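You operate a simulated robot arm through the tools that you are given. There is no shell and no other tool.

Carry out the task below with a simulated robot arm. There is one attempt and no reset: what you move stays moved.

JOB
Oil the bare top of the yellow card's block and shut it away in the top blue drawer.
Fine: use the yellow brush and the oil in the steel dish; put the brush back. Set down upright: yellow brush. A coat counts when it lies all over at full strength: go over it till it gets no stronger.

The check looks at the end state, three seconds after you hand in, the way a careful person would. Anything else that was tipped, shoved, dropped, spilled or broken makes it a failure.

ROBOT AND FRAMES
A 6-joint arm with a fingered hand, fixed in place. Base frame: the origin is on the floor under the middle of its stand, x ahead of it, y to its left, z up. Readings come in m, rad, newtons and seconds.
It reaches about 1.346 m from its shoulder. Its first joint turns from -2.601 to 2.601 rad. Payload 3.5 kg.
Tool frame: the origin (TCP) lies between the finger pads and is the grasp point; the fingertips stand 0.026 m ahead of it; z points along the fingers, y is the line along which they close. The gripper opens to 0.132 m; its body begins 0.073 m behind the TCP. The gripper is a hand of 4 fingers: y runs from the thumb to the fingers, the wrist lies at [0, 0, -0.234] in the tool frame, and closing takes about 1.5 s.
Orientation is told as [roll, pitch, yaw] about the base's x, y, z axes, in that order, counted from this pose: with the fingers straight down and closing along the base's y, the tool's x points along the base's -x, its y along +y and its z along -z.

CONTROLS
- The arm moves only by the tool arm_command. Its argument "rows" is a list of rows, each an object (a shift or turn left out is 0, a gripper value left out holds the last) with "dp": the shift along the base's x, y, z in m, a list of three; "rot": the turn, a rotation vector about the base's x, y, z in rad, a list of three; "grip": the opening, from 0 (shut) to 1 (fully open). In form: [{"dp": [dx, dy, dz], "rot": [ax, ay, az], "grip": grip}, ...]. A call has 1 to 20 rows; each row shifts and turns the commanded pose from where the row before left it. A row lasts 0.2 s, in which the tool goes at most 0.05 m and 0.15 rad; a call with a longer step from one row to the next is refused whole, and so is a gripper value outside its range. Where a pose cannot be reached the arm comes as near as it can. A force on the tool above 90 N (or 10 N above the force at the start of the call, whichever is more), or a blocked arm, ends the call early, and 0.2 s more pass. Each finger travels about 0.072 m/s and halts on what it meets, pressing with about 22 N; the grip force reading is that of the motor and also rises with nothing between the fingers. The clock runs only during rows and for 0.2 s after the last one: add rows that do not move to give the fingers time. It gives the time, the measured TCP pose, the force on the tool (base axes), the opening and the grip force at its end, in the units of the frame above (readings bear some noise), with the torque about the TCP (base axes, N m) and any sound that the robot's microphone picked up.
- Cameras (640 x 400 px; columns grow to the right, rows downward): "scene" is fixed at [0.2211, 0.4872, 1.4733]; the picture's right is [0.98, -0.18, 0.00], its down [-0.17, -0.94, -0.30] and it looks along [0.05, 0.29, -0.95] (base axes); focal length 214 px, centre (320, 200). "wrist" rides on the gripper at [0.068, 0.002, -0.097] in the tool frame; the picture's right is [-0.03, 1.00, 0.00], its down [-0.82, -0.02, -0.58] and it looks along [-0.58, -0.01, 0.82] (tool axes); focal length 270 px, centre (320, 200). There is no depth. A picture from a camera that has moved, and an enlarged one, comes with that camera's place and axes in the base frame and with its lens. The place of the scene camera against the robot may be out by one fixed shift of up to 0.025 m in any direction.
- get_image(camera): a new picture of that camera. The clock stands still meanwhile.
- move_column(by): slides the trunk up (or, below 0, down) by that many m; the arm rides with it, the base frame stays. It gives what a move gives, with no picture.
- set_grasp(shape): the hand has 4 fingers and takes this shape, open, in about a second: jaw (thumb against the fingers, like two jaws); tri (thumb and two fingers); tip (a fingertip pinch); poke (one finger out to press); point (the index stretched); flat (the hand flat); cup (the hand cupped); fist (a fist). The gripper value then closes the fingers along that shape, each until it touches; the sizes above hold for jaw. It gives what a move gives, with no picture.
- enlarge(camera, box): a new picture of the part [left, top, right, bottom] of that camera's present view, enlarged. The clock stands still meanwhile.
- sign_off(): hands the job in; it is judged then, once.

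Nothing tells you positions but the pictures and the camera data. Unless the task says otherwise, let go and move clear before handing in.

The tools are called after "Request:" by a JSON object that holds its "name" and its "arguments". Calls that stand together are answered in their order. arm_command: Moves the arm, as the interface text tells. Its arguments: {"type":"object","properties":{"rows":{"type":"array","items":{"type":"object","properties":{"dp":{"type":"array","items":{"type":"number"}},"rot":{"type":"array","items":{"type":"number"}},"grip":{"type":"number"}}}}},"required":["rows"]} The other tools are called the same way: move_column (by) moves the trunk up or down; set_grasp (shape) gives the hand a shape; get_image (camera) takes a picture; enlarge (camera, box) takes an enlarged picture of a part of a camera's view; sign_off () hands the job in.

At the start:

```text
time: 0.0
eef_pos: [-0.0002, 0.5726, 1.0711]
tcp_rot: [0.001, 0.001, 0.0]
ft_force: [-0.1, -0.4, 0.5]
ft_torque: [0.01, 0.03, -0.01]
gripper_width: 0.1319
grasp_force: 0.0
shape: jaw
trunk travel left (down, up): [-0.97, 0.0]
```

scene: 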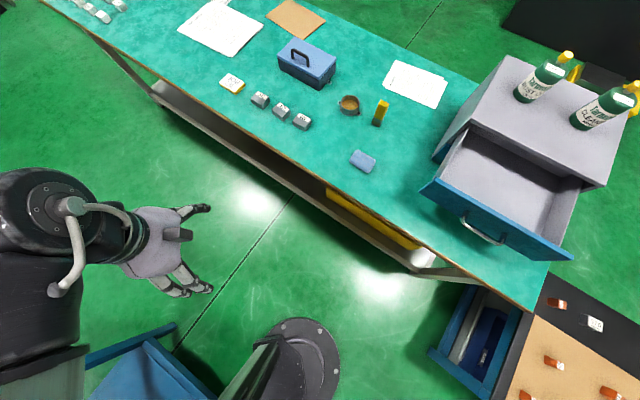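
wrist: 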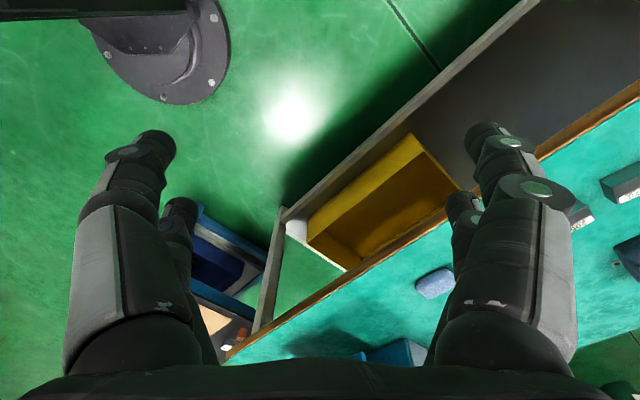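

I see a teal bench with small blocks, a toolbox, a dish, a yellow brush and an open blue-fronted drawer at the right. I'll enlarge parts of the scene to identify the yellow card, the blocks and the brush.

Request:
{"name": "enlarge", "arguments": {"camera": "scene", "box": [200, 40, 340, 140]}}

Request:
{"name": "enlarge", "arguments": {"camera": "scene", "box": [310, 60, 450, 180]}}

Request:
{"name": "enlarge", "arguments": {"camera": "scene", "box": [410, 40, 640, 270]}}

Request:
{"name": "enlarge", "arguments": {"camera": "scene", "box": [40, 0, 340, 100]}}

```text
4.00 times, centred on (270, 90) of scene
camera zoom: at [0.2211, 0.4872, 1.4733], right [0.98, -0.18, 0.0], down [-0.17, -0.94, -0.3], along [0.05, 0.29, -0.95], focal length 858 px, centre (520, 640)
```

zoom: 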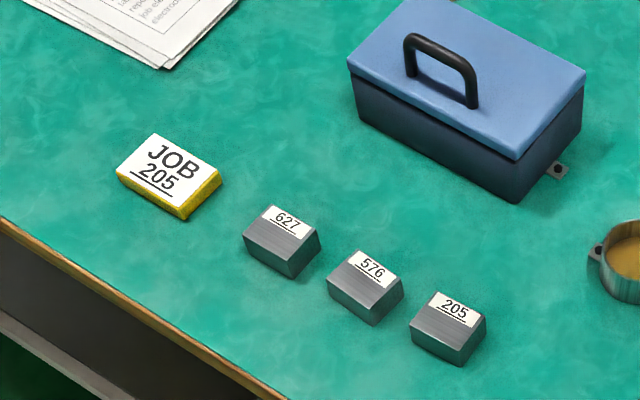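

```text
3.33 times, centred on (380, 120) of scene
camera zoom: at [0.2211, 0.4872, 1.4733], right [0.98, -0.18, 0.0], down [-0.17, -0.94, -0.3], along [0.05, 0.29, -0.95], focal length 715 px, centre (120, 467)
```

zoom: 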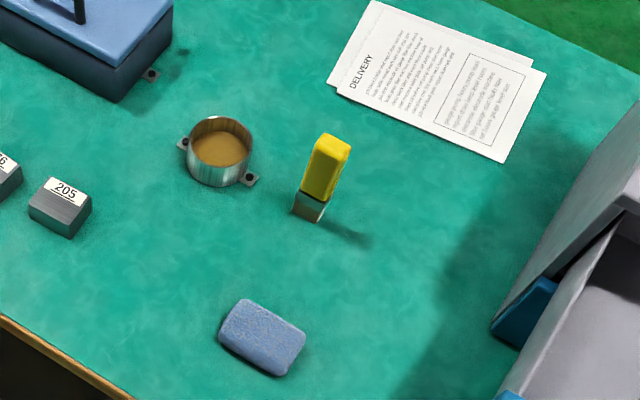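

```text
1.74 times, centred on (525, 155) of scene
camera zoom: at [0.2211, 0.4872, 1.4733], right [0.98, -0.18, 0.0], down [-0.17, -0.94, -0.3], along [0.05, 0.29, -0.95], focal length 373 px, centre (-36, 278)
```

zoom: 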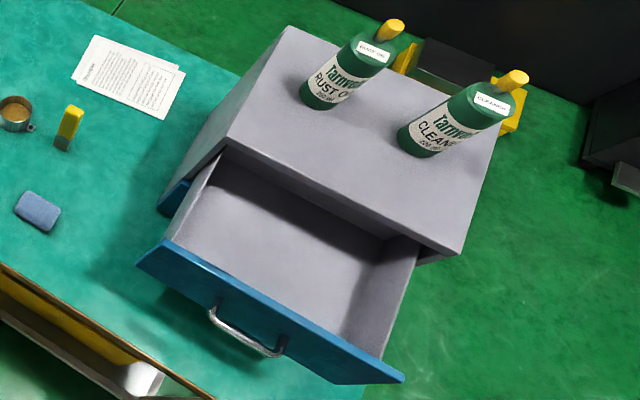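

```text
2.13 times, centred on (190, 50) of scene
camera zoom: at [0.2211, 0.4872, 1.4733], right [0.98, -0.18, 0.0], down [-0.17, -0.94, -0.3], along [0.05, 0.29, -0.95], focal length 458 px, centre (597, 520)
```

zoom: 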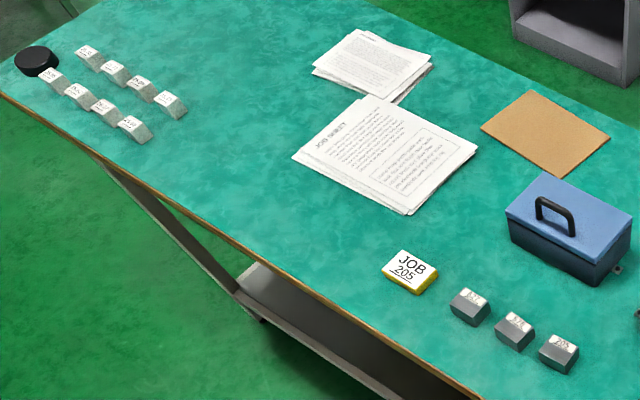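

The yellow card reads "JOB 205", so the block I want is 205, the right-most of the three. The bench top comes out at about z = 0.775 and lies at 45° to the base. I'll move the hand over the bench, staying high, so the wrist camera gives a better look.

Request:
{"name": "arm_command", "arguments": {"rows": [{"dp": [0.02, 0.03, 0]}, {"dp": [0.02, 0.03, 0]}, {"dp": [0.02, 0.03, 0]}, {"dp": [0.02, 0.03, 0]}, {"dp": [0.02, 0.03, 0]}, {"dp": [0.02, 0.03, 0]}, {"dp": [0.02, 0.03, 0]}, {"dp": [0.02, 0.03, 0]}, {"dp": [0.02, 0.03, 0]}, {"dp": [0.02, 0.03, 0]}]}}

Request:
{"name": "get_image", "arguments": {"camera": "wrist"}}

Request:
{"name": "get_image", "arguments": {"camera": "scene"}}

```text
time: 2.2
eef_pos: [0.2006, 0.874, 1.0706]
tcp_rot: [0.001, 0.0, -0.001]
ft_force: [0.2, 0.0, 0.1]
ft_torque: [0.01, 0.02, 0.01]
gripper_width: 0.132
grasp_force: 0.1
shape: jaw
out of reach, approached as far as the arm can: row 6
trunk travel left (down, up): [-0.97, 0.0]
```

```text
taken
camera wrist: at [0.1303, 0.8762, 1.168], right [0.02, 1.0, 0.0], down [0.82, -0.02, 0.58], along [0.58, -0.01, -0.82], focal length 270 px, centre (320, 200)
```

wrist: 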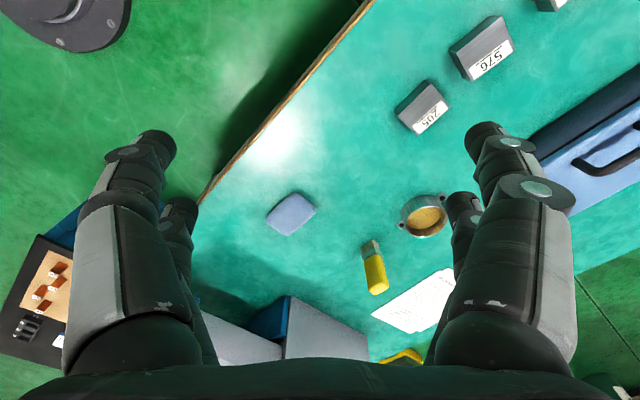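

```text
taken
```

scene: 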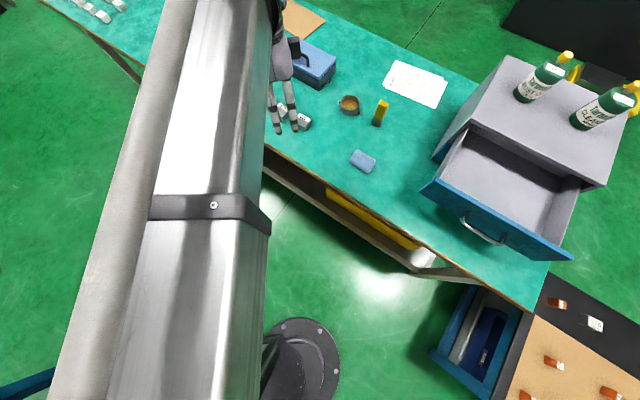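

The wrist camera now shows block 205, the dish and the brush. I'll enlarge them to get exact positions and orientations.

Request:
{"name": "enlarge", "arguments": {"camera": "wrist", "box": [380, 60, 480, 140]}}

Request:
{"name": "enlarge", "arguments": {"camera": "wrist", "box": [330, 180, 470, 310]}}

Request:
{"name": "enlarge", "arguments": {"camera": "scene", "box": [330, 80, 400, 140]}}

```text
5.00 times, centred on (430, 100) of wrist
camera zoom: at [0.1303, 0.8762, 1.168], right [0.02, 1.0, 0.0], down [0.82, -0.02, 0.58], along [0.58, -0.01, -0.82], focal length 1351 px, centre (-230, 700)
```

zoom: 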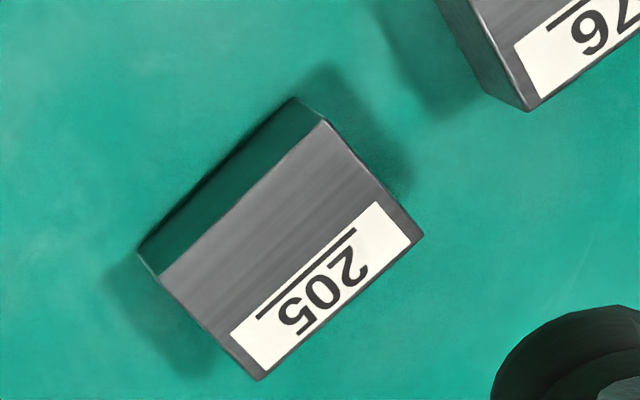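

```text
3.08 times, centred on (400, 245) of wrist
camera zoom: at [0.1303, 0.8762, 1.168], right [0.02, 1.0, 0.0], down [0.82, -0.02, 0.58], along [0.58, -0.01, -0.82], focal length 832 px, centre (74, 62)
```

zoom: 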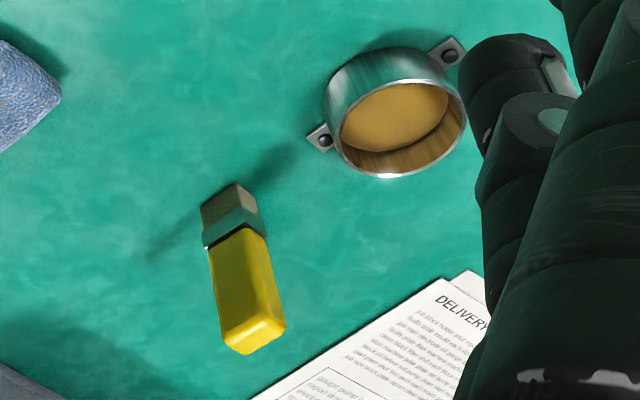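

```text
6.67 times, centred on (365, 110) of scene
camera zoom: at [0.2211, 0.4872, 1.4733], right [0.98, -0.18, 0.0], down [-0.17, -0.94, -0.3], along [0.05, 0.29, -0.95], focal length 1430 px, centre (20, 800)
```

zoom: 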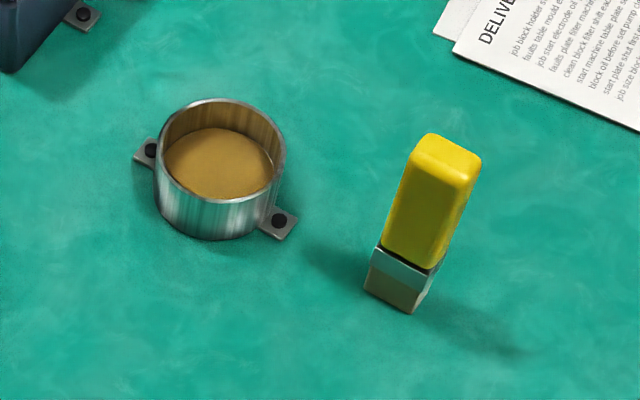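

Block 205's top is about 0.053 × 0.044 m, centred near (0.246, 1.014, 0.803). Its label takes the far 40% of the top, so the bare part is the near 60%. The brush stands at about (0.526, 0.970) with a footprint of about 0.031 × 0.02 m. I'll go above the brush with yaw -45°, so the hand closes across its thickness.

Request:
{"name": "arm_command", "arguments": {"rows": [{"dp": [0.0325, 0.00965, -0.005], "rot": [0, 0, -0.0785]}, {"dp": [0.0325, 0.00965, -0.005], "rot": [0, 0, -0.0785]}, {"dp": [0.0325, 0.00965, -0.005], "rot": [0, 0, -0.0785]}, {"dp": [0.0325, 0.00965, -0.005], "rot": [0, 0, -0.0785]}, {"dp": [0.0325, 0.00965, -0.005], "rot": [0, 0, -0.0785]}, {"dp": [0.0325, 0.00965, -0.005], "rot": [0, 0, -0.0785]}, {"dp": [0.0325, 0.00965, -0.005], "rot": [0, 0, -0.0785]}, {"dp": [0.0325, 0.00965, -0.005], "rot": [0, 0, -0.0785]}, {"dp": [0.0325, 0.00965, -0.005], "rot": [0, 0, -0.0785]}, {"dp": [0.0325, 0.00965, -0.005], "rot": [0, 0, -0.0785]}]}}

Request:
{"name": "get_image", "arguments": {"camera": "wrist"}}

Request:
{"name": "get_image", "arguments": {"camera": "scene"}}

```text
time: 4.4
eef_pos: [0.5257, 0.9717, 1.0719]
tcp_rot: [0.0, 0.0, -0.785]
ft_force: [-0.1, -0.2, 0.1]
ft_torque: [0.02, 0.02, -0.01]
gripper_width: 0.1319
grasp_force: 0.1
shape: jaw
out of reach, approached as far as the arm can: row 1, 2, 3, 4, 5, 7, 8, 9, 10
trunk travel left (down, up): [-0.97, 0.0]
```

```text
taken
camera wrist: at [0.478, 1.0216, 1.168], right [0.73, 0.69, 0.0], down [0.56, -0.59, 0.58], along [0.4, -0.42, -0.82], focal length 270 px, centre (320, 200)
```

wrist: 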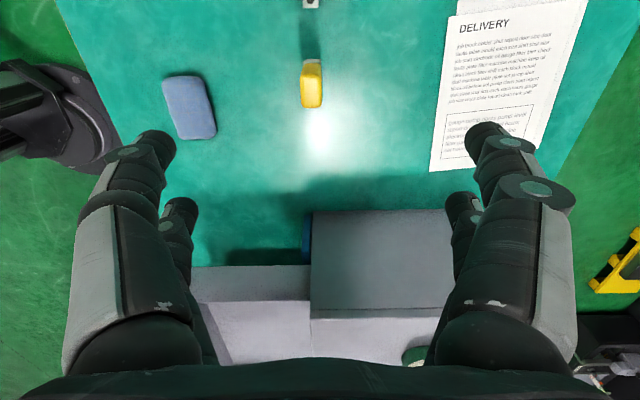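

```text
taken
```

scene: 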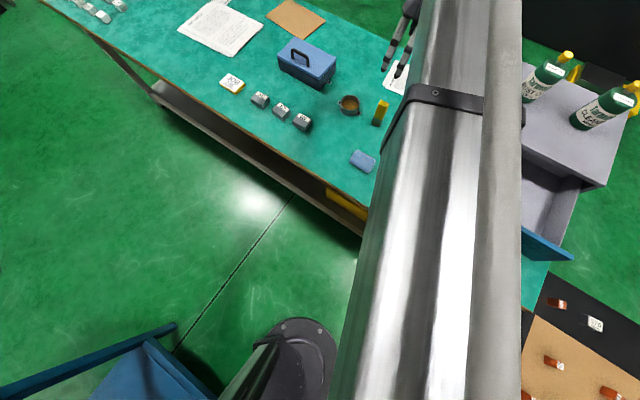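

The hand is over the brush, but the arm can't get below z ≈ 1.07 with the trunk this high. I'll lower the trunk by 0.10 m, which puts the fingertips at about 0.945, still clear of the brush top at about 0.876.

Request:
{"name": "move_column", "arguments": {"by": -0.1}}

Request:
{"name": "get_image", "arguments": {"camera": "wrist"}}

Request:
{"name": "get_image", "arguments": {"camera": "scene"}}

```text
time: 5.7
eef_pos: [0.5258, 0.9707, 0.9715]
tcp_rot: [0.0, 0.001, -0.786]
ft_force: [1.0, -0.3, -0.2]
ft_torque: [0.03, -0.02, 0.05]
gripper_width: 0.1319
grasp_force: 0.0
shape: jaw
trunk travel left (down, up): [-0.87, 0.1]
```

```text
taken
camera wrist: at [0.4773, 1.0208, 1.0685], right [0.72, 0.69, 0.0], down [0.56, -0.59, 0.58], along [0.4, -0.42, -0.82], focal length 270 px, centre (320, 200)
```

wrist: 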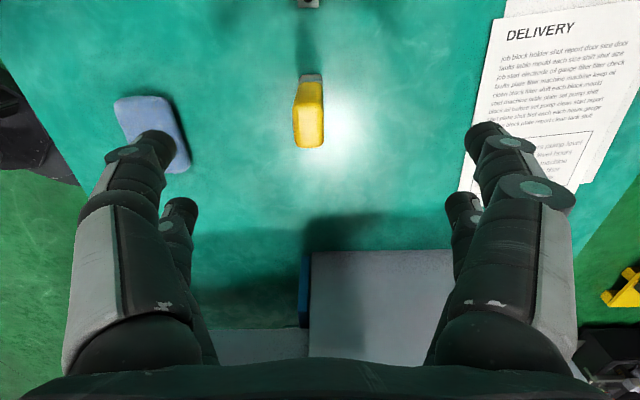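

```text
taken
```

scene: 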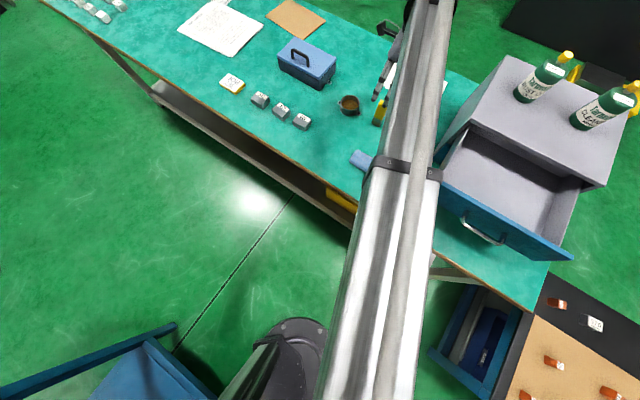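

Lowering the trunk works. I'll enlarge the brush in the wrist view to centre on it.

Request:
{"name": "enlarge", "arguments": {"camera": "wrist", "box": [260, 60, 360, 160]}}

Request:
{"name": "enlarge", "arguments": {"camera": "scene", "box": [340, 0, 460, 130]}}

```text
4.00 times, centred on (310, 110) of wrist
camera zoom: at [0.4773, 1.0208, 1.0685], right [0.72, 0.69, 0.0], down [0.56, -0.59, 0.58], along [0.4, -0.42, -0.82], focal length 1081 px, centre (360, 560)
```

zoom: 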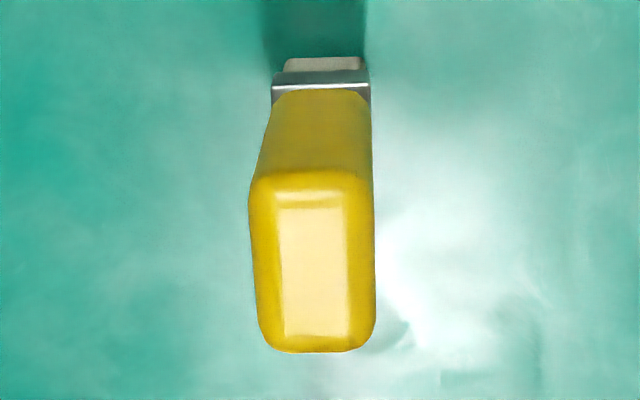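

```text
3.08 times, centred on (400, 65) of scene
camera zoom: at [0.2211, 0.4872, 1.4733], right [0.98, -0.18, 0.0], down [-0.17, -0.94, -0.3], along [0.05, 0.29, -0.95], focal length 660 px, centre (74, 615)
```

zoom: 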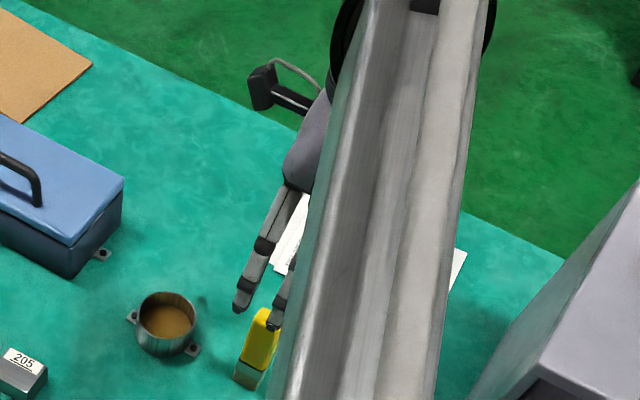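

The brush is about 9 mm off the hand's centreline along the closing direction. I'll shift by (-0.006, -0.006) and check how the arm responds, before lowering further.

Request:
{"name": "arm_command", "arguments": {"rows": [{"dp": [-0.003, -0.003, 0]}, {"dp": [-0.003, -0.003, 0]}, {"dp": [0, 0, 0]}]}}

```text
time: 6.5
eef_pos: [0.5188, 0.9659, 0.9702]
tcp_rot: [0.002, 0.001, -0.785]
ft_force: [-0.3, 0.5, 0.2]
ft_torque: [0.01, -0.02, 0.01]
gripper_width: 0.1318
grasp_force: 0.2
shape: jaw
trunk travel left (down, up): [-0.87, 0.1]
```

The shift worked. Next I'll try lowering with the arm alone.

Request:
{"name": "arm_command", "arguments": {"rows": [{"dp": [0, 0, -0.015]}, {"dp": [0, 0, -0.015]}, {"dp": [0, 0, -0.015]}, {"dp": [0, 0, 0]}]}}

Request:
{"name": "get_image", "arguments": {"camera": "wrist"}}

```text
time: 7.5
eef_pos: [0.5188, 0.9648, 0.9722]
tcp_rot: [-0.002, -0.001, -0.786]
ft_force: [0.2, -0.1, 0.8]
ft_torque: [0.03, 0.0, 0.02]
gripper_width: 0.1318
grasp_force: 0.0
shape: jaw
out of reach, approached as far as the arm can: row 1, 2, 3
trunk travel left (down, up): [-0.87, 0.1]
```

```text
taken
camera wrist: at [0.4703, 1.0146, 1.0683], right [0.72, 0.69, 0.0], down [0.56, -0.59, 0.58], along [0.4, -0.42, -0.82], focal length 270 px, centre (320, 200)
```

wrist: 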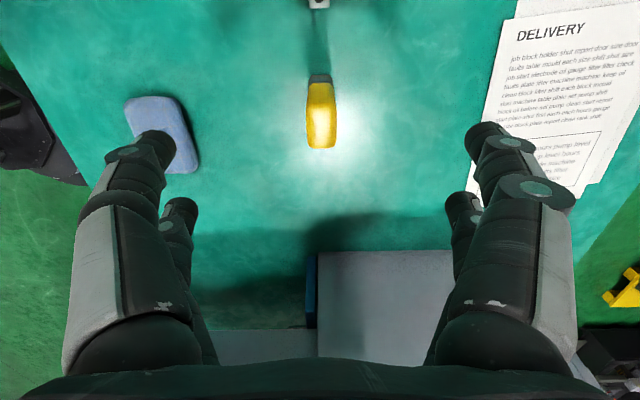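

The arm has a lower limit relative to the trunk, so I'll use the trunk to descend. Lowering 0.10 m puts the TCP at about 0.872 with the open fingers on either side of the brush.

Request:
{"name": "move_column", "arguments": {"by": -0.09}}

Request:
{"name": "get_image", "arguments": {"camera": "wrist"}}

Request:
{"name": "get_image", "arguments": {"camera": "scene"}}

```text
time: 8.8
eef_pos: [0.5201, 0.9637, 0.8823]
tcp_rot: [0.0, 0.001, -0.785]
ft_force: [0.3, 0.6, -0.3]
ft_torque: [0.01, -0.01, 0.04]
gripper_width: 0.1319
grasp_force: 0.0
shape: jaw
trunk travel left (down, up): [-0.78, 0.19]
```

```text
taken
camera wrist: at [0.4703, 1.0145, 0.9785], right [0.72, 0.69, 0.0], down [0.56, -0.59, 0.58], along [0.4, -0.42, -0.82], focal length 270 px, centre (320, 200)
```

wrist: 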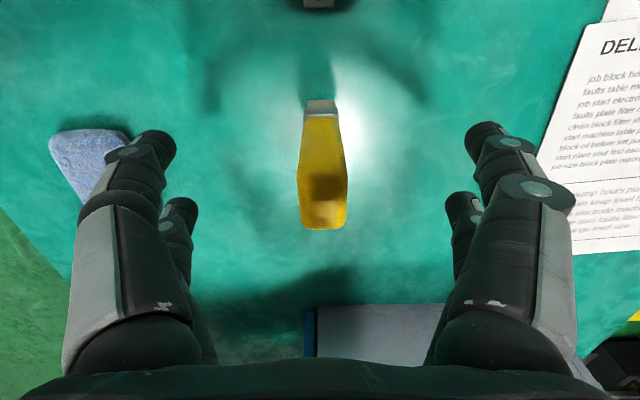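

```text
taken
```

scene: 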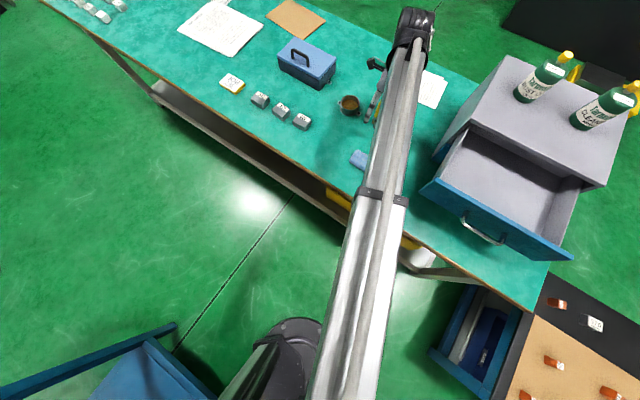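

The brush now sits between the fingers. I'll enlarge to measure the height of its top.

Request:
{"name": "enlarge", "arguments": {"camera": "wrist", "box": [260, 80, 390, 240]}}

```text
2.50 times, centred on (325, 160) of wrist
camera zoom: at [0.4703, 1.0145, 0.9785], right [0.72, 0.69, 0.0], down [0.56, -0.59, 0.58], along [0.4, -0.42, -0.82], focal length 676 px, centre (308, 300)
```

zoom: 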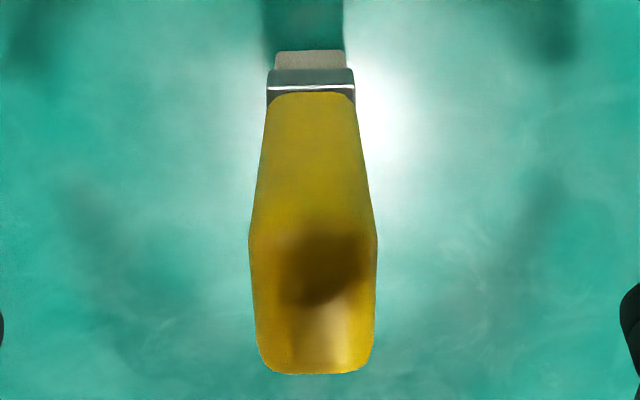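

The brush top is at about z = 0.885 and the bench at about 0.78, and the hand is centred to within 1 mm. I'll lower to TCP z ≈ 0.855 and close.

Request:
{"name": "move_column", "arguments": {"by": -0.027}}

Request:
{"name": "arm_command", "arguments": {"rows": [{"grip": 0.5}, {"grip": 0.5}, {"grip": 0.5}, {"grip": 0.5}, {"grip": 0.35}, {"grip": 0.35}, {"grip": 0.3}, {"grip": 0.3}]}}

Request:
{"name": "get_image", "arguments": {"camera": "wrist"}}

```text
time: 9.5
eef_pos: [0.5187, 0.9649, 0.8542]
tcp_rot: [-0.001, -0.001, -0.786]
ft_force: [-0.2, -0.1, 0.1]
ft_torque: [0.01, 0.0, 0.0]
gripper_width: 0.1319
grasp_force: 0.0
shape: jaw
trunk travel left (down, up): [-0.753, 0.217]
```

```text
time: 11.3
eef_pos: [0.5197, 0.9647, 0.8543]
tcp_rot: [0.001, 0.0, -0.786]
ft_force: [1.0, -0.1, 0.3]
ft_torque: [-0.04, -0.01, 0.01]
gripper_width: 0.0398
grasp_force: 0.2
shape: jaw
trunk travel left (down, up): [-0.753, 0.217]
```

```text
taken
camera wrist: at [0.4703, 1.0147, 0.9513], right [0.72, 0.69, 0.0], down [0.56, -0.59, 0.58], along [0.4, -0.42, -0.82], focal length 270 px, centre (320, 200)
```

wrist: 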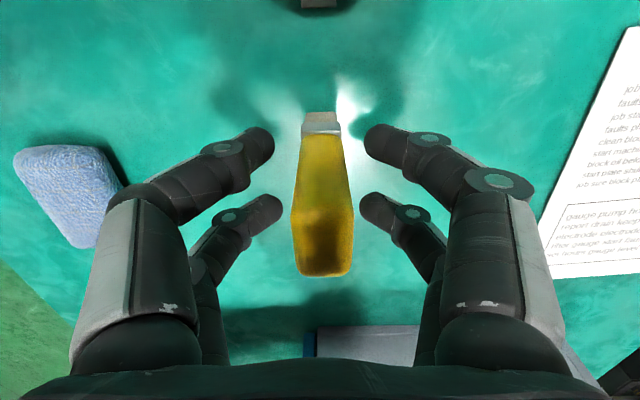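

The fingers are closing evenly on both sides of the handle, so I'll close fully.

Request:
{"name": "arm_command", "arguments": {"rows": [{"grip": 0.2}, {"grip": 0.2}, {"grip": 0.1}, {"grip": 0.0}, {"grip": 0.0}, {"grip": 0.0}, {"grip": 0.0}]}}

Request:
{"name": "get_image", "arguments": {"camera": "wrist"}}

```text
time: 12.9
eef_pos: [0.519, 0.9642, 0.8549]
tcp_rot: [0.001, 0.001, -0.785]
ft_force: [0.5, 0.3, 0.8]
ft_torque: [-0.02, 0.03, 0.02]
gripper_width: 0.0143
grasp_force: 22.1
shape: jaw
trunk travel left (down, up): [-0.753, 0.217]
```

```text
taken
camera wrist: at [0.4703, 1.0147, 0.9513], right [0.72, 0.69, 0.0], down [0.56, -0.59, 0.58], along [0.4, -0.42, -0.82], focal length 270 px, centre (320, 200)
```

wrist: 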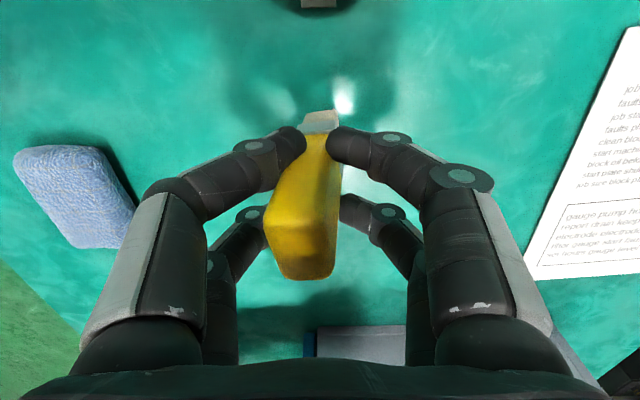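

The grip holds at 22 N, but the brush may have tilted a little. I'll enlarge to check.

Request:
{"name": "enlarge", "arguments": {"camera": "wrist", "box": [220, 90, 400, 290]}}

Request:
{"name": "enlarge", "arguments": {"camera": "scene", "box": [340, 60, 440, 150]}}

```text
2.00 times, centred on (310, 190) of wrist
camera zoom: at [0.4703, 1.0147, 0.9513], right [0.72, 0.69, 0.0], down [0.56, -0.59, 0.58], along [0.4, -0.42, -0.82], focal length 541 px, centre (340, 220)
```

zoom: 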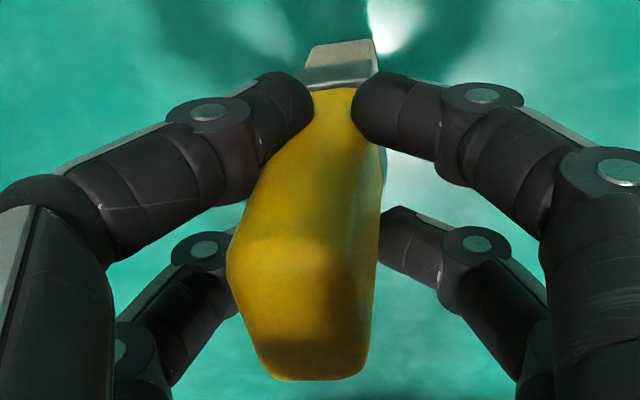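

```text
4.44 times, centred on (390, 105) of scene
camera zoom: at [0.2211, 0.4872, 1.4733], right [0.98, -0.18, 0.0], down [-0.17, -0.94, -0.3], along [0.05, 0.29, -0.95], focal length 953 px, centre (9, 622)
```

zoom: 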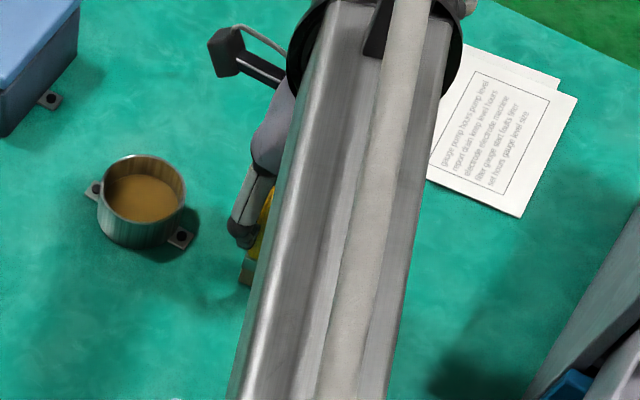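

The finger pairs sit about 4 cm apart, so they only catch the rounded edges of the handle and the brush has twisted slightly. I'll release gently and back off upward to check it stands. Then I'll look at the other hand shapes for a better grip.

Request:
{"name": "arm_command", "arguments": {"rows": [{"grip": 0.1}, {"grip": 0.15}, {"grip": 0.2}, {"grip": 0.3}, {"grip": 0.5}, {"grip": 0.7}, {"grip": 0.9}, {"grip": 1.0}, {"grip": 1.0}, {"grip": 1.0}]}}

Request:
{"name": "get_image", "arguments": {"camera": "wrist"}}

```text
time: 15.1
eef_pos: [0.5182, 0.964, 0.8551]
tcp_rot: [0.001, 0.001, -0.786]
ft_force: [-0.2, -0.2, -0.4]
ft_torque: [0.04, 0.0, 0.04]
gripper_width: 0.1321
grasp_force: 0.1
shape: jaw
trunk travel left (down, up): [-0.753, 0.217]
```

```text
taken
camera wrist: at [0.4703, 1.0146, 0.9513], right [0.72, 0.69, 0.0], down [0.56, -0.59, 0.58], along [0.4, -0.42, -0.82], focal length 270 px, centre (320, 200)
```

wrist: 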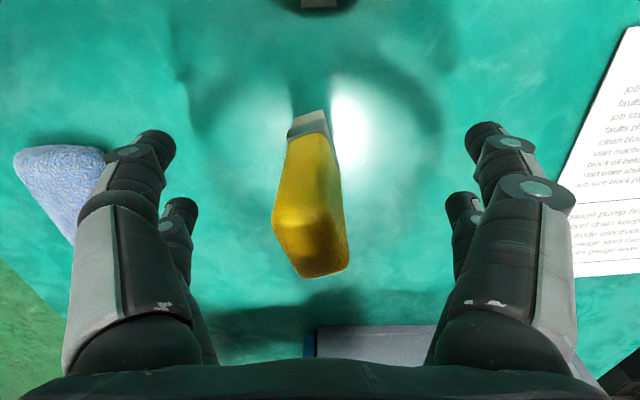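

The brush stands upright again, now turned about 15° from before. I'll raise the trunk and look at the "tri" and "tip" shapes while clear of it.

Request:
{"name": "move_column", "arguments": {"by": 0.117}}

Request:
{"name": "get_image", "arguments": {"camera": "wrist"}}

Request:
{"name": "set_grasp", "arguments": {"shape": "tri"}}

Request:
{"name": "get_image", "arguments": {"camera": "wrist"}}

Request:
{"name": "set_grasp", "arguments": {"shape": "tip"}}

Request:
{"name": "get_image", "arguments": {"camera": "wrist"}}

```text
time: 16.6
eef_pos: [0.5189, 0.9641, 0.9702]
tcp_rot: [0.0, 0.002, -0.786]
ft_force: [-0.7, 0.6, 0.2]
ft_torque: [0.0, 0.01, 0.03]
gripper_width: 0.132
grasp_force: 0.0
shape: jaw
trunk travel left (down, up): [-0.87, 0.1]
```

```text
taken
camera wrist: at [0.4704, 1.0148, 1.0682], right [0.72, 0.69, 0.0], down [0.56, -0.59, 0.58], along [0.4, -0.42, -0.82], focal length 270 px, centre (320, 200)
```

wrist: 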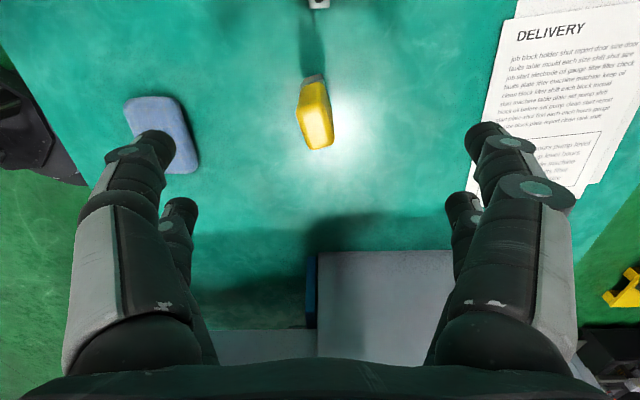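

```text
time: 17.5
eef_pos: [0.5185, 0.9643, 0.9705]
tcp_rot: [-0.001, -0.001, -0.787]
ft_force: [0.4, 0.1, 1.3]
ft_torque: [0.0, 0.02, -0.01]
gripper_width: 0.1319
grasp_force: 0.1
shape: tri
trunk travel left (down, up): [-0.87, 0.1]
```

```text
taken
camera wrist: at [0.4703, 1.0146, 1.0683], right [0.72, 0.69, 0.0], down [0.56, -0.59, 0.58], along [0.4, -0.42, -0.82], focal length 270 px, centre (320, 200)
```

wrist: 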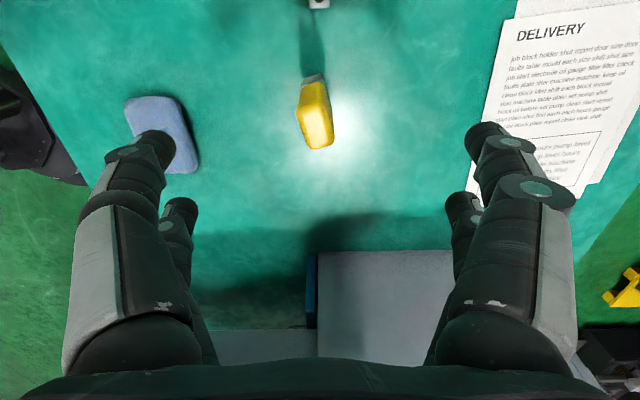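

```text
time: 18.4
eef_pos: [0.5196, 0.9647, 0.9714]
tcp_rot: [0.0, -0.001, -0.788]
ft_force: [0.9, -0.8, -0.1]
ft_torque: [0.0, -0.01, -0.01]
gripper_width: 0.1317
grasp_force: 0.0
shape: tip
trunk travel left (down, up): [-0.87, 0.1]
```

```text
taken
camera wrist: at [0.4703, 1.0147, 1.0683], right [0.72, 0.69, 0.0], down [0.56, -0.59, 0.58], along [0.4, -0.42, -0.82], focal length 270 px, centre (320, 200)
```

wrist: 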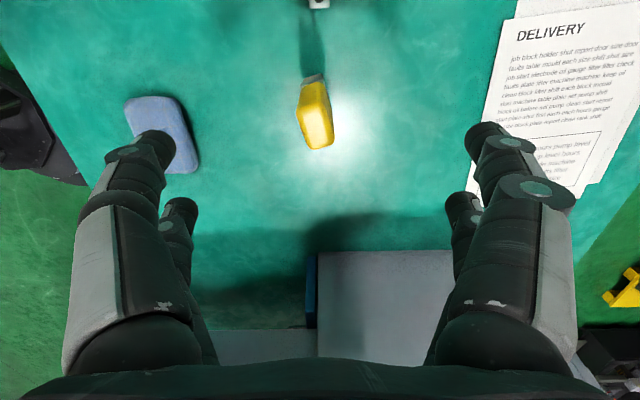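

The open shapes look alike, so the difference must be in how they close. The fingertips are 6 cm above the brush, so I'll close each one in free air and look.

Request:
{"name": "arm_command", "arguments": {"rows": [{"grip": 0.15}, {"grip": 0.15}, {"grip": 0.15}, {"grip": 0.15}, {"grip": 0.15}, {"grip": 0.15}, {"grip": 0.15}, {"grip": 0.15}]}}

Request:
{"name": "get_image", "arguments": {"camera": "wrist"}}

Request:
{"name": "set_grasp", "arguments": {"shape": "tri"}}

Request:
{"name": "arm_command", "arguments": {"rows": [{"grip": 0.15}, {"grip": 0.15}, {"grip": 0.15}, {"grip": 0.15}, {"grip": 0.15}, {"grip": 0.15}, {"grip": 0.15}, {"grip": 0.15}]}}

Request:
{"name": "get_image", "arguments": {"camera": "wrist"}}

```text
time: 20.2
eef_pos: [0.5192, 0.9648, 0.9703]
tcp_rot: [0.0, 0.0, -0.785]
ft_force: [-0.1, -0.7, -0.1]
ft_torque: [-0.03, 0.0, 0.01]
gripper_width: 0.02
grasp_force: 0.1
shape: tip
trunk travel left (down, up): [-0.87, 0.1]
```

```text
taken
camera wrist: at [0.4703, 1.0146, 1.0683], right [0.72, 0.69, 0.0], down [0.56, -0.59, 0.58], along [0.4, -0.42, -0.82], focal length 270 px, centre (320, 200)
```

wrist: 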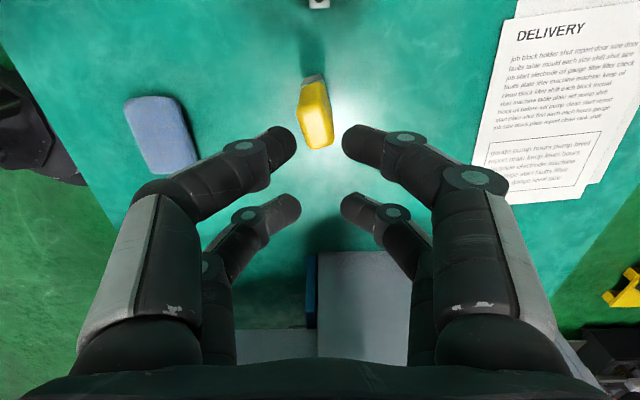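

```text
time: 21.1
eef_pos: [0.519, 0.9637, 0.9719]
tcp_rot: [-0.001, 0.0, -0.787]
ft_force: [0.2, -0.1, 0.2]
ft_torque: [-0.01, 0.01, 0.01]
gripper_width: 0.1318
grasp_force: 0.0
shape: tri
trunk travel left (down, up): [-0.87, 0.1]
```

```text
time: 22.9
eef_pos: [0.5196, 0.9648, 0.9726]
tcp_rot: [-0.001, -0.001, -0.785]
ft_force: [-0.2, 1.0, -0.5]
ft_torque: [0.01, 0.05, -0.01]
gripper_width: 0.0205
grasp_force: 0.1
shape: tri
trunk travel left (down, up): [-0.87, 0.1]
```

```text
taken
camera wrist: at [0.4703, 1.0146, 1.0683], right [0.72, 0.69, 0.0], down [0.56, -0.59, 0.58], along [0.4, -0.42, -0.82], focal length 270 px, centre (320, 200)
```

wrist: 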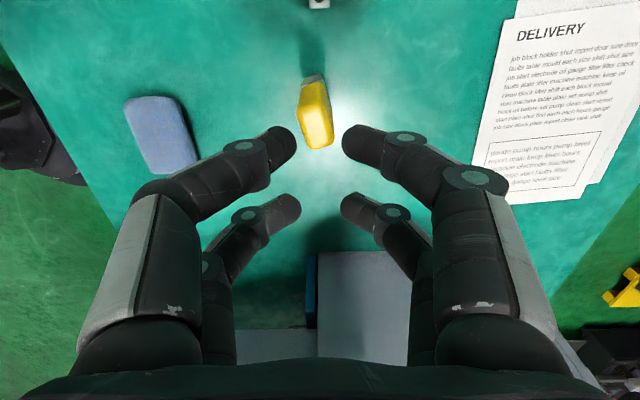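

All three shapes close the same way: two opposed finger pairs about 4 cm apart. I'll pinch the handle with the front pair only, on the flat of its wide faces. First I'll re-open the hand and measure the brush's new yaw and position.

Request:
{"name": "set_grasp", "arguments": {"shape": "jaw"}}

Request:
{"name": "arm_command", "arguments": {"rows": [{"grip": 1.0}, {"grip": 1.0}]}}

Request:
{"name": "enlarge", "arguments": {"camera": "wrist", "box": [270, 60, 370, 160]}}

```text
time: 23.8
eef_pos: [0.5186, 0.9651, 0.9703]
tcp_rot: [0.0, 0.0, -0.786]
ft_force: [-0.3, 0.4, -0.2]
ft_torque: [-0.02, 0.03, -0.02]
gripper_width: 0.132
grasp_force: 0.0
shape: jaw
trunk travel left (down, up): [-0.87, 0.1]
```

```text
time: 24.4
eef_pos: [0.5186, 0.9643, 0.9715]
tcp_rot: [-0.001, -0.001, -0.783]
ft_force: [-1.0, 0.3, -1.1]
ft_torque: [0.01, 0.0, -0.01]
gripper_width: 0.1319
grasp_force: 0.0
shape: jaw
trunk travel left (down, up): [-0.87, 0.1]
```

```text
4.00 times, centred on (320, 110) of wrist
camera zoom: at [0.4703, 1.0146, 1.0683], right [0.72, 0.69, 0.0], down [0.56, -0.59, 0.58], along [0.4, -0.42, -0.82], focal length 1081 px, centre (320, 560)
```

zoom: 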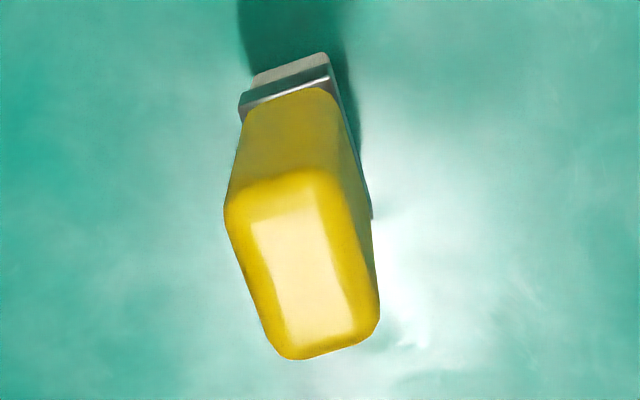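

The brush is turned +16.5° from the hand, with its centre at about (0.515, 0.965). I'll turn the hand to match and shift it so the front finger pair lines up with the middle of the handle.

Request:
{"name": "arm_command", "arguments": {"rows": [{"dp": [0.0048, -0.0032, 0], "rot": [0, 0, 0.096]}, {"dp": [0.0048, -0.0032, 0], "rot": [0, 0, 0.096]}, {"dp": [0.0048, -0.0031, 0], "rot": [0, 0, 0.096]}, {"dp": [0, 0, 0]}]}}

Request:
{"name": "move_column", "arguments": {"by": -0.09}}

Request:
{"name": "get_image", "arguments": {"camera": "wrist"}}

```text
time: 25.4
eef_pos: [0.5333, 0.9538, 0.9713]
tcp_rot: [0.0, -0.001, -0.495]
ft_force: [-0.1, 0.2, 1.4]
ft_torque: [-0.01, -0.03, -0.01]
gripper_width: 0.1317
grasp_force: 0.1
shape: jaw
trunk travel left (down, up): [-0.87, 0.1]
```

```text
time: 26.6
eef_pos: [0.5329, 0.9545, 0.8804]
tcp_rot: [0.001, -0.001, -0.497]
ft_force: [0.3, 0.2, 0.7]
ft_torque: [-0.02, 0.02, 0.03]
gripper_width: 0.132
grasp_force: 0.1
shape: jaw
trunk travel left (down, up): [-0.78, 0.19]
```

```text
taken
camera wrist: at [0.4725, 0.9889, 0.9785], right [0.5, 0.87, 0.0], down [0.71, -0.41, 0.58], along [0.5, -0.29, -0.82], focal length 270 px, centre (320, 200)
```

wrist: 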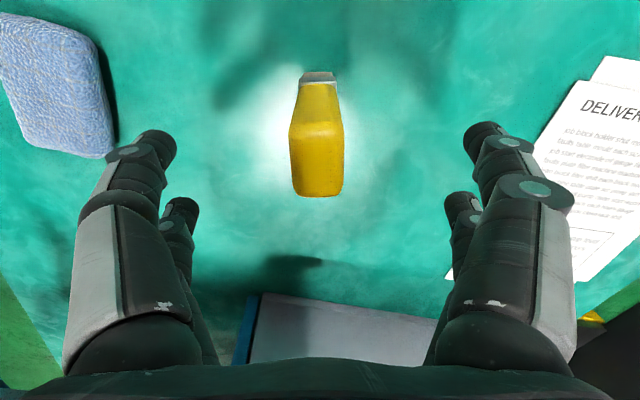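

The brush is aligned now. I'll lower to TCP z ≈ 0.854, close part way and check.

Request:
{"name": "move_column", "arguments": {"by": -0.027}}

Request:
{"name": "arm_command", "arguments": {"rows": [{"grip": 0.3}, {"grip": 0.3}, {"grip": 0.3}, {"grip": 0.3}, {"grip": 0.3}, {"grip": 0.3}, {"grip": 0.3}, {"grip": 0.3}]}}

Request:
{"name": "enlarge", "arguments": {"camera": "wrist", "box": [200, 60, 440, 260]}}

```text
time: 27.4
eef_pos: [0.5332, 0.9547, 0.8555]
tcp_rot: [0.001, 0.0, -0.497]
ft_force: [0.2, -0.6, -0.2]
ft_torque: [0.05, 0.02, 0.04]
gripper_width: 0.1319
grasp_force: 0.0
shape: jaw
trunk travel left (down, up): [-0.753, 0.217]
```

```text
time: 29.2
eef_pos: [0.5323, 0.9545, 0.8546]
tcp_rot: [0.001, 0.0, -0.497]
ft_force: [0.5, 0.0, 0.7]
ft_torque: [0.02, 0.03, 0.02]
gripper_width: 0.04
grasp_force: 0.1
shape: jaw
trunk travel left (down, up): [-0.753, 0.217]
```

```text
2.00 times, centred on (320, 160) of wrist
camera zoom: at [0.4726, 0.989, 0.9513], right [0.5, 0.87, 0.0], down [0.71, -0.41, 0.58], along [0.5, -0.29, -0.82], focal length 541 px, centre (320, 280)
```

zoom: 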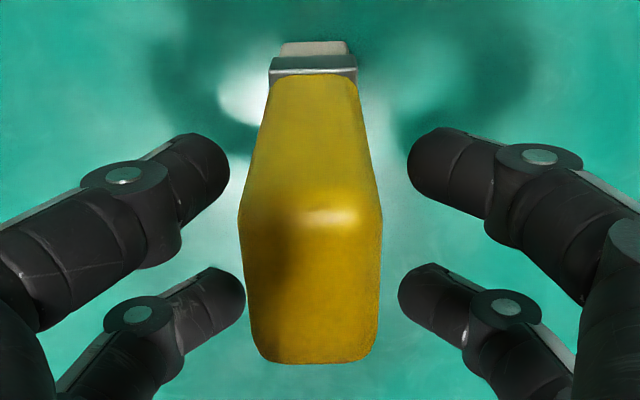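

The front pair lines up with the handle's middle, off by about 1.5 mm sideways. I'll correct that and close.

Request:
{"name": "arm_command", "arguments": {"rows": [{"dp": [-0.0008, -0.0014, 0], "grip": 0.28}, {"grip": 0.22}, {"grip": 0.18}, {"grip": 0.14}, {"grip": 0.1}, {"grip": 0.0}, {"grip": 0.0}, {"grip": 0.0}, {"grip": 0.0}]}}

Request:
{"name": "enlarge", "arguments": {"camera": "wrist", "box": [200, 60, 440, 260]}}

```text
time: 31.2
eef_pos: [0.5331, 0.9538, 0.8539]
tcp_rot: [0.001, 0.001, -0.497]
ft_force: [-0.1, 0.3, -0.7]
ft_torque: [0.01, 0.01, -0.01]
gripper_width: 0.0066
grasp_force: 22.4
shape: jaw
trunk travel left (down, up): [-0.753, 0.217]
```

```text
2.00 times, centred on (320, 160) of wrist
camera zoom: at [0.4718, 0.9876, 0.9513], right [0.5, 0.87, 0.0], down [0.71, -0.41, 0.58], along [0.5, -0.29, -0.82], focal length 541 px, centre (320, 280)
```

zoom: 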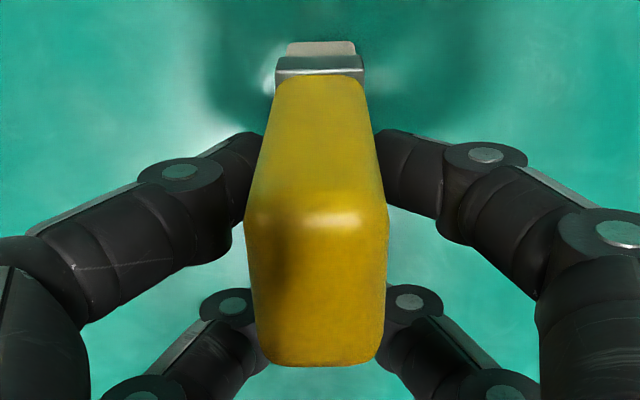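

The brush is held straight by the front pair, and the back pair has closed behind it. I'll lift 6 mm and check for any slip or tilt.

Request:
{"name": "arm_command", "arguments": {"rows": [{"dp": [0, 0, 0.003]}, {"dp": [0, 0, 0.003]}, {"dp": [0, 0, 0.0]}]}}

Request:
{"name": "enlarge", "arguments": {"camera": "wrist", "box": [200, 60, 440, 260]}}

```text
time: 32.0
eef_pos: [0.5327, 0.9523, 0.8537]
tcp_rot: [0.001, 0.0, -0.498]
ft_force: [-0.8, 0.4, 0.2]
ft_torque: [-0.01, -0.04, -0.05]
gripper_width: 0.0066
grasp_force: 22.3
shape: jaw
out of reach, approached as far as the arm can: row 2
trunk travel left (down, up): [-0.753, 0.217]
```

```text
2.00 times, centred on (320, 160) of wrist
camera zoom: at [0.4718, 0.9876, 0.9513], right [0.5, 0.87, 0.0], down [0.71, -0.41, 0.58], along [0.5, -0.29, -0.82], focal length 541 px, centre (320, 280)
```

zoom: 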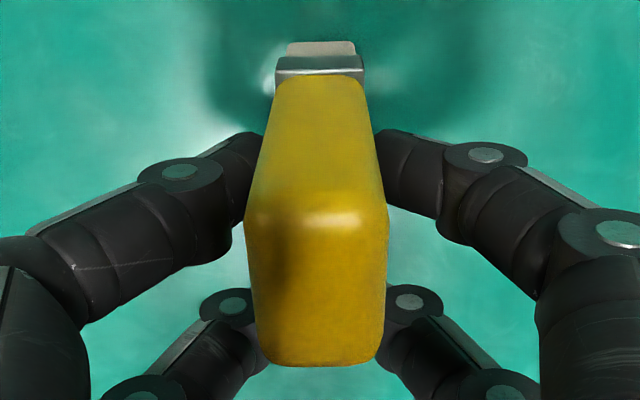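

The arm moves only in the horizontal plane, and all height comes from the trunk. I'll lift 8 mm with the trunk and check the grip.

Request:
{"name": "move_column", "arguments": {"by": 0.008}}

Request:
{"name": "enlarge", "arguments": {"camera": "wrist", "box": [200, 60, 440, 260]}}

Request:
{"name": "get_image", "arguments": {"camera": "scene"}}

```text
time: 32.5
eef_pos: [0.532, 0.9526, 0.8626]
tcp_rot: [0.0, 0.001, -0.498]
ft_force: [0.8, 0.0, -0.2]
ft_torque: [-0.01, -0.03, 0.01]
gripper_width: 0.0065
grasp_force: 22.3
shape: jaw
trunk travel left (down, up): [-0.761, 0.209]
```

```text
2.00 times, centred on (320, 160) of wrist
camera zoom: at [0.4718, 0.9877, 0.9592], right [0.5, 0.87, 0.0], down [0.71, -0.41, 0.58], along [0.5, -0.29, -0.82], focal length 541 px, centre (320, 280)
```

zoom: 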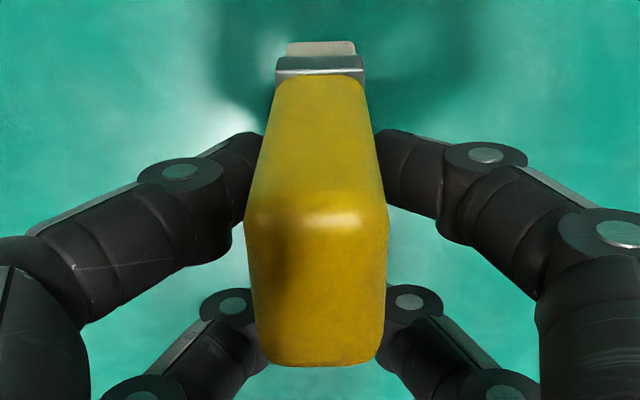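

```text
taken
```

scene: 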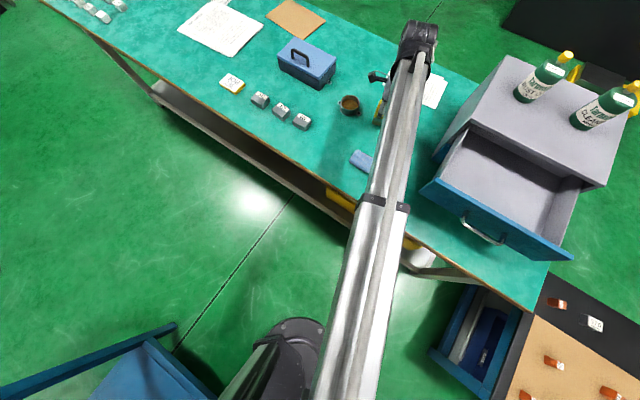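

The brush came up cleanly with no slip. I'll raise it further and turn back to yaw -45°, so the brush is square to the block. Then I'll move towards the dish near (0.436, 1.052), stopping short to check the alignment.

Request:
{"name": "move_column", "arguments": {"by": 0.07}}

Request:
{"name": "arm_command", "arguments": {"rows": [{"dp": [-0.005, 0.005, 0], "rot": [0, 0, -0.072]}, {"dp": [-0.008, 0.009, 0], "rot": [0, 0, -0.072]}, {"dp": [-0.01, 0.0105, 0], "rot": [0, 0, -0.072]}, {"dp": [-0.012, 0.0125, 0], "rot": [0, 0, -0.071]}, {"dp": [-0.012, 0.0125, 0]}, {"dp": [-0.012, 0.0125, 0]}, {"dp": [0, 0, 0]}]}}

Request:
{"name": "get_image", "arguments": {"camera": "wrist"}}

Request:
{"name": "get_image", "arguments": {"camera": "scene"}}

```text
time: 33.6
eef_pos: [0.5317, 0.9535, 0.9326]
tcp_rot: [0.001, 0.0, -0.496]
ft_force: [-0.8, -0.8, -1.1]
ft_torque: [-0.03, -0.04, -0.01]
gripper_width: 0.0063
grasp_force: 22.3
shape: jaw
trunk travel left (down, up): [-0.831, 0.139]
```

```text
time: 35.2
eef_pos: [0.4736, 1.0144, 0.9326]
tcp_rot: [-0.001, 0.001, -0.785]
ft_force: [0.0, -0.3, -1.1]
ft_torque: [-0.01, 0.01, 0.02]
gripper_width: 0.0065
grasp_force: 21.9
shape: jaw
trunk travel left (down, up): [-0.831, 0.139]
```

```text
taken
camera wrist: at [0.4254, 1.0647, 1.0293], right [0.72, 0.69, 0.0], down [0.56, -0.59, 0.58], along [0.4, -0.42, -0.82], focal length 270 px, centre (320, 200)
```

wrist: 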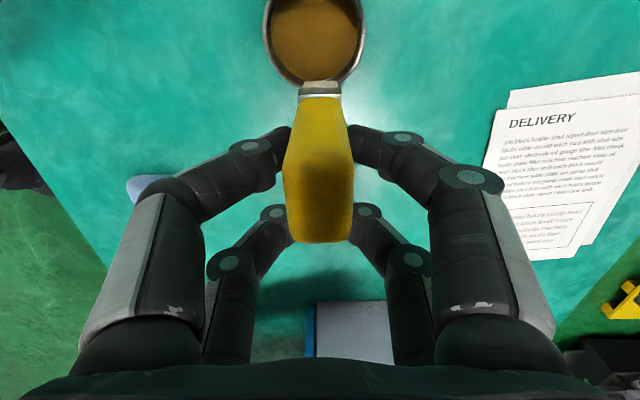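

```text
taken
```

scene: 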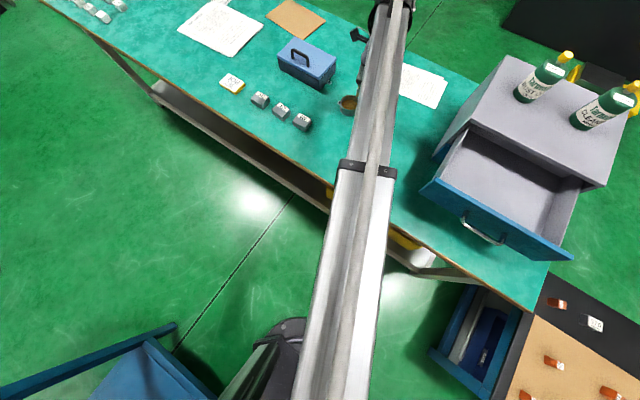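

The dish centre comes out at about (0.434, 1.052). I'll move the brush over it, check, then lower it in.

Request:
{"name": "arm_command", "arguments": {"rows": [{"dp": [-0.009, 0.008, 0]}, {"dp": [-0.009, 0.008, 0]}, {"dp": [-0.0065, 0.0064, 0]}, {"dp": [0, 0, 0]}]}}

Request:
{"name": "get_image", "arguments": {"camera": "wrist"}}

Request:
{"name": "enlarge", "arguments": {"camera": "scene", "box": [310, 60, 410, 140]}}

```text
time: 36.2
eef_pos: [0.4493, 1.038, 0.9322]
tcp_rot: [0.002, 0.0, -0.785]
ft_force: [0.1, 0.9, -0.3]
ft_torque: [-0.02, -0.02, -0.01]
gripper_width: 0.0066
grasp_force: 22.1
shape: jaw
trunk travel left (down, up): [-0.831, 0.139]
```

```text
taken
camera wrist: at [0.4009, 1.0872, 1.0293], right [0.72, 0.69, 0.0], down [0.56, -0.59, 0.58], along [0.4, -0.42, -0.82], focal length 270 px, centre (320, 200)
```

wrist: 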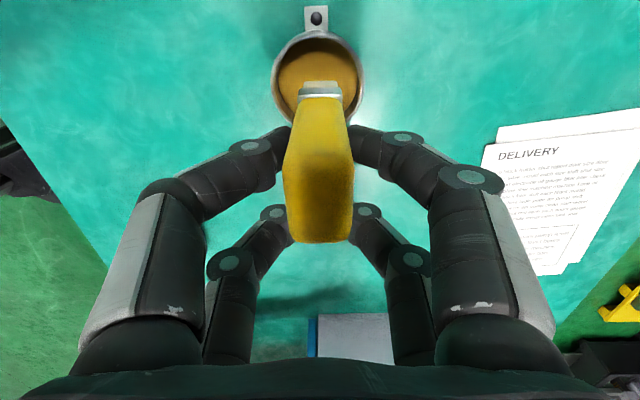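

```text
5.00 times, centred on (360, 100) of scene
camera zoom: at [0.2211, 0.4872, 1.4733], right [0.98, -0.18, 0.0], down [-0.17, -0.94, -0.3], along [0.05, 0.29, -0.95], focal length 1072 px, centre (120, 700)
```

zoom: 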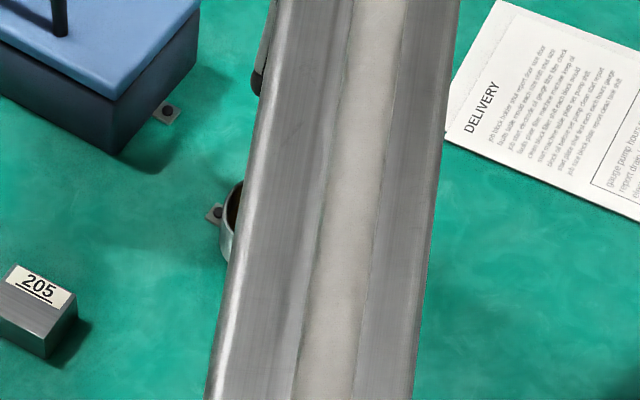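

The brush is over the dish, within 4 mm of its centre. I'll lower it in steps.

Request:
{"name": "move_column", "arguments": {"by": -0.055}}

Request:
{"name": "get_image", "arguments": {"camera": "wrist"}}

```text
time: 37.2
eef_pos: [0.4498, 1.0368, 0.8773]
tcp_rot: [0.0, -0.001, -0.786]
ft_force: [-0.1, -0.9, -0.7]
ft_torque: [0.02, 0.01, -0.01]
gripper_width: 0.0067
grasp_force: 21.7
shape: jaw
trunk travel left (down, up): [-0.776, 0.194]
```

```text
taken
camera wrist: at [0.4012, 1.0869, 0.9744], right [0.72, 0.69, 0.0], down [0.56, -0.59, 0.58], along [0.4, -0.42, -0.82], focal length 270 px, centre (320, 200)
```

wrist: 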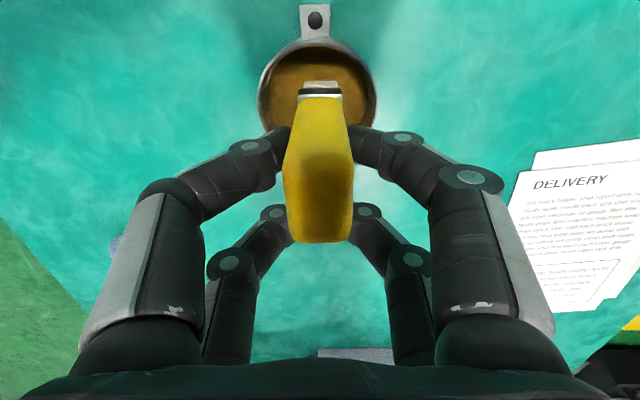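

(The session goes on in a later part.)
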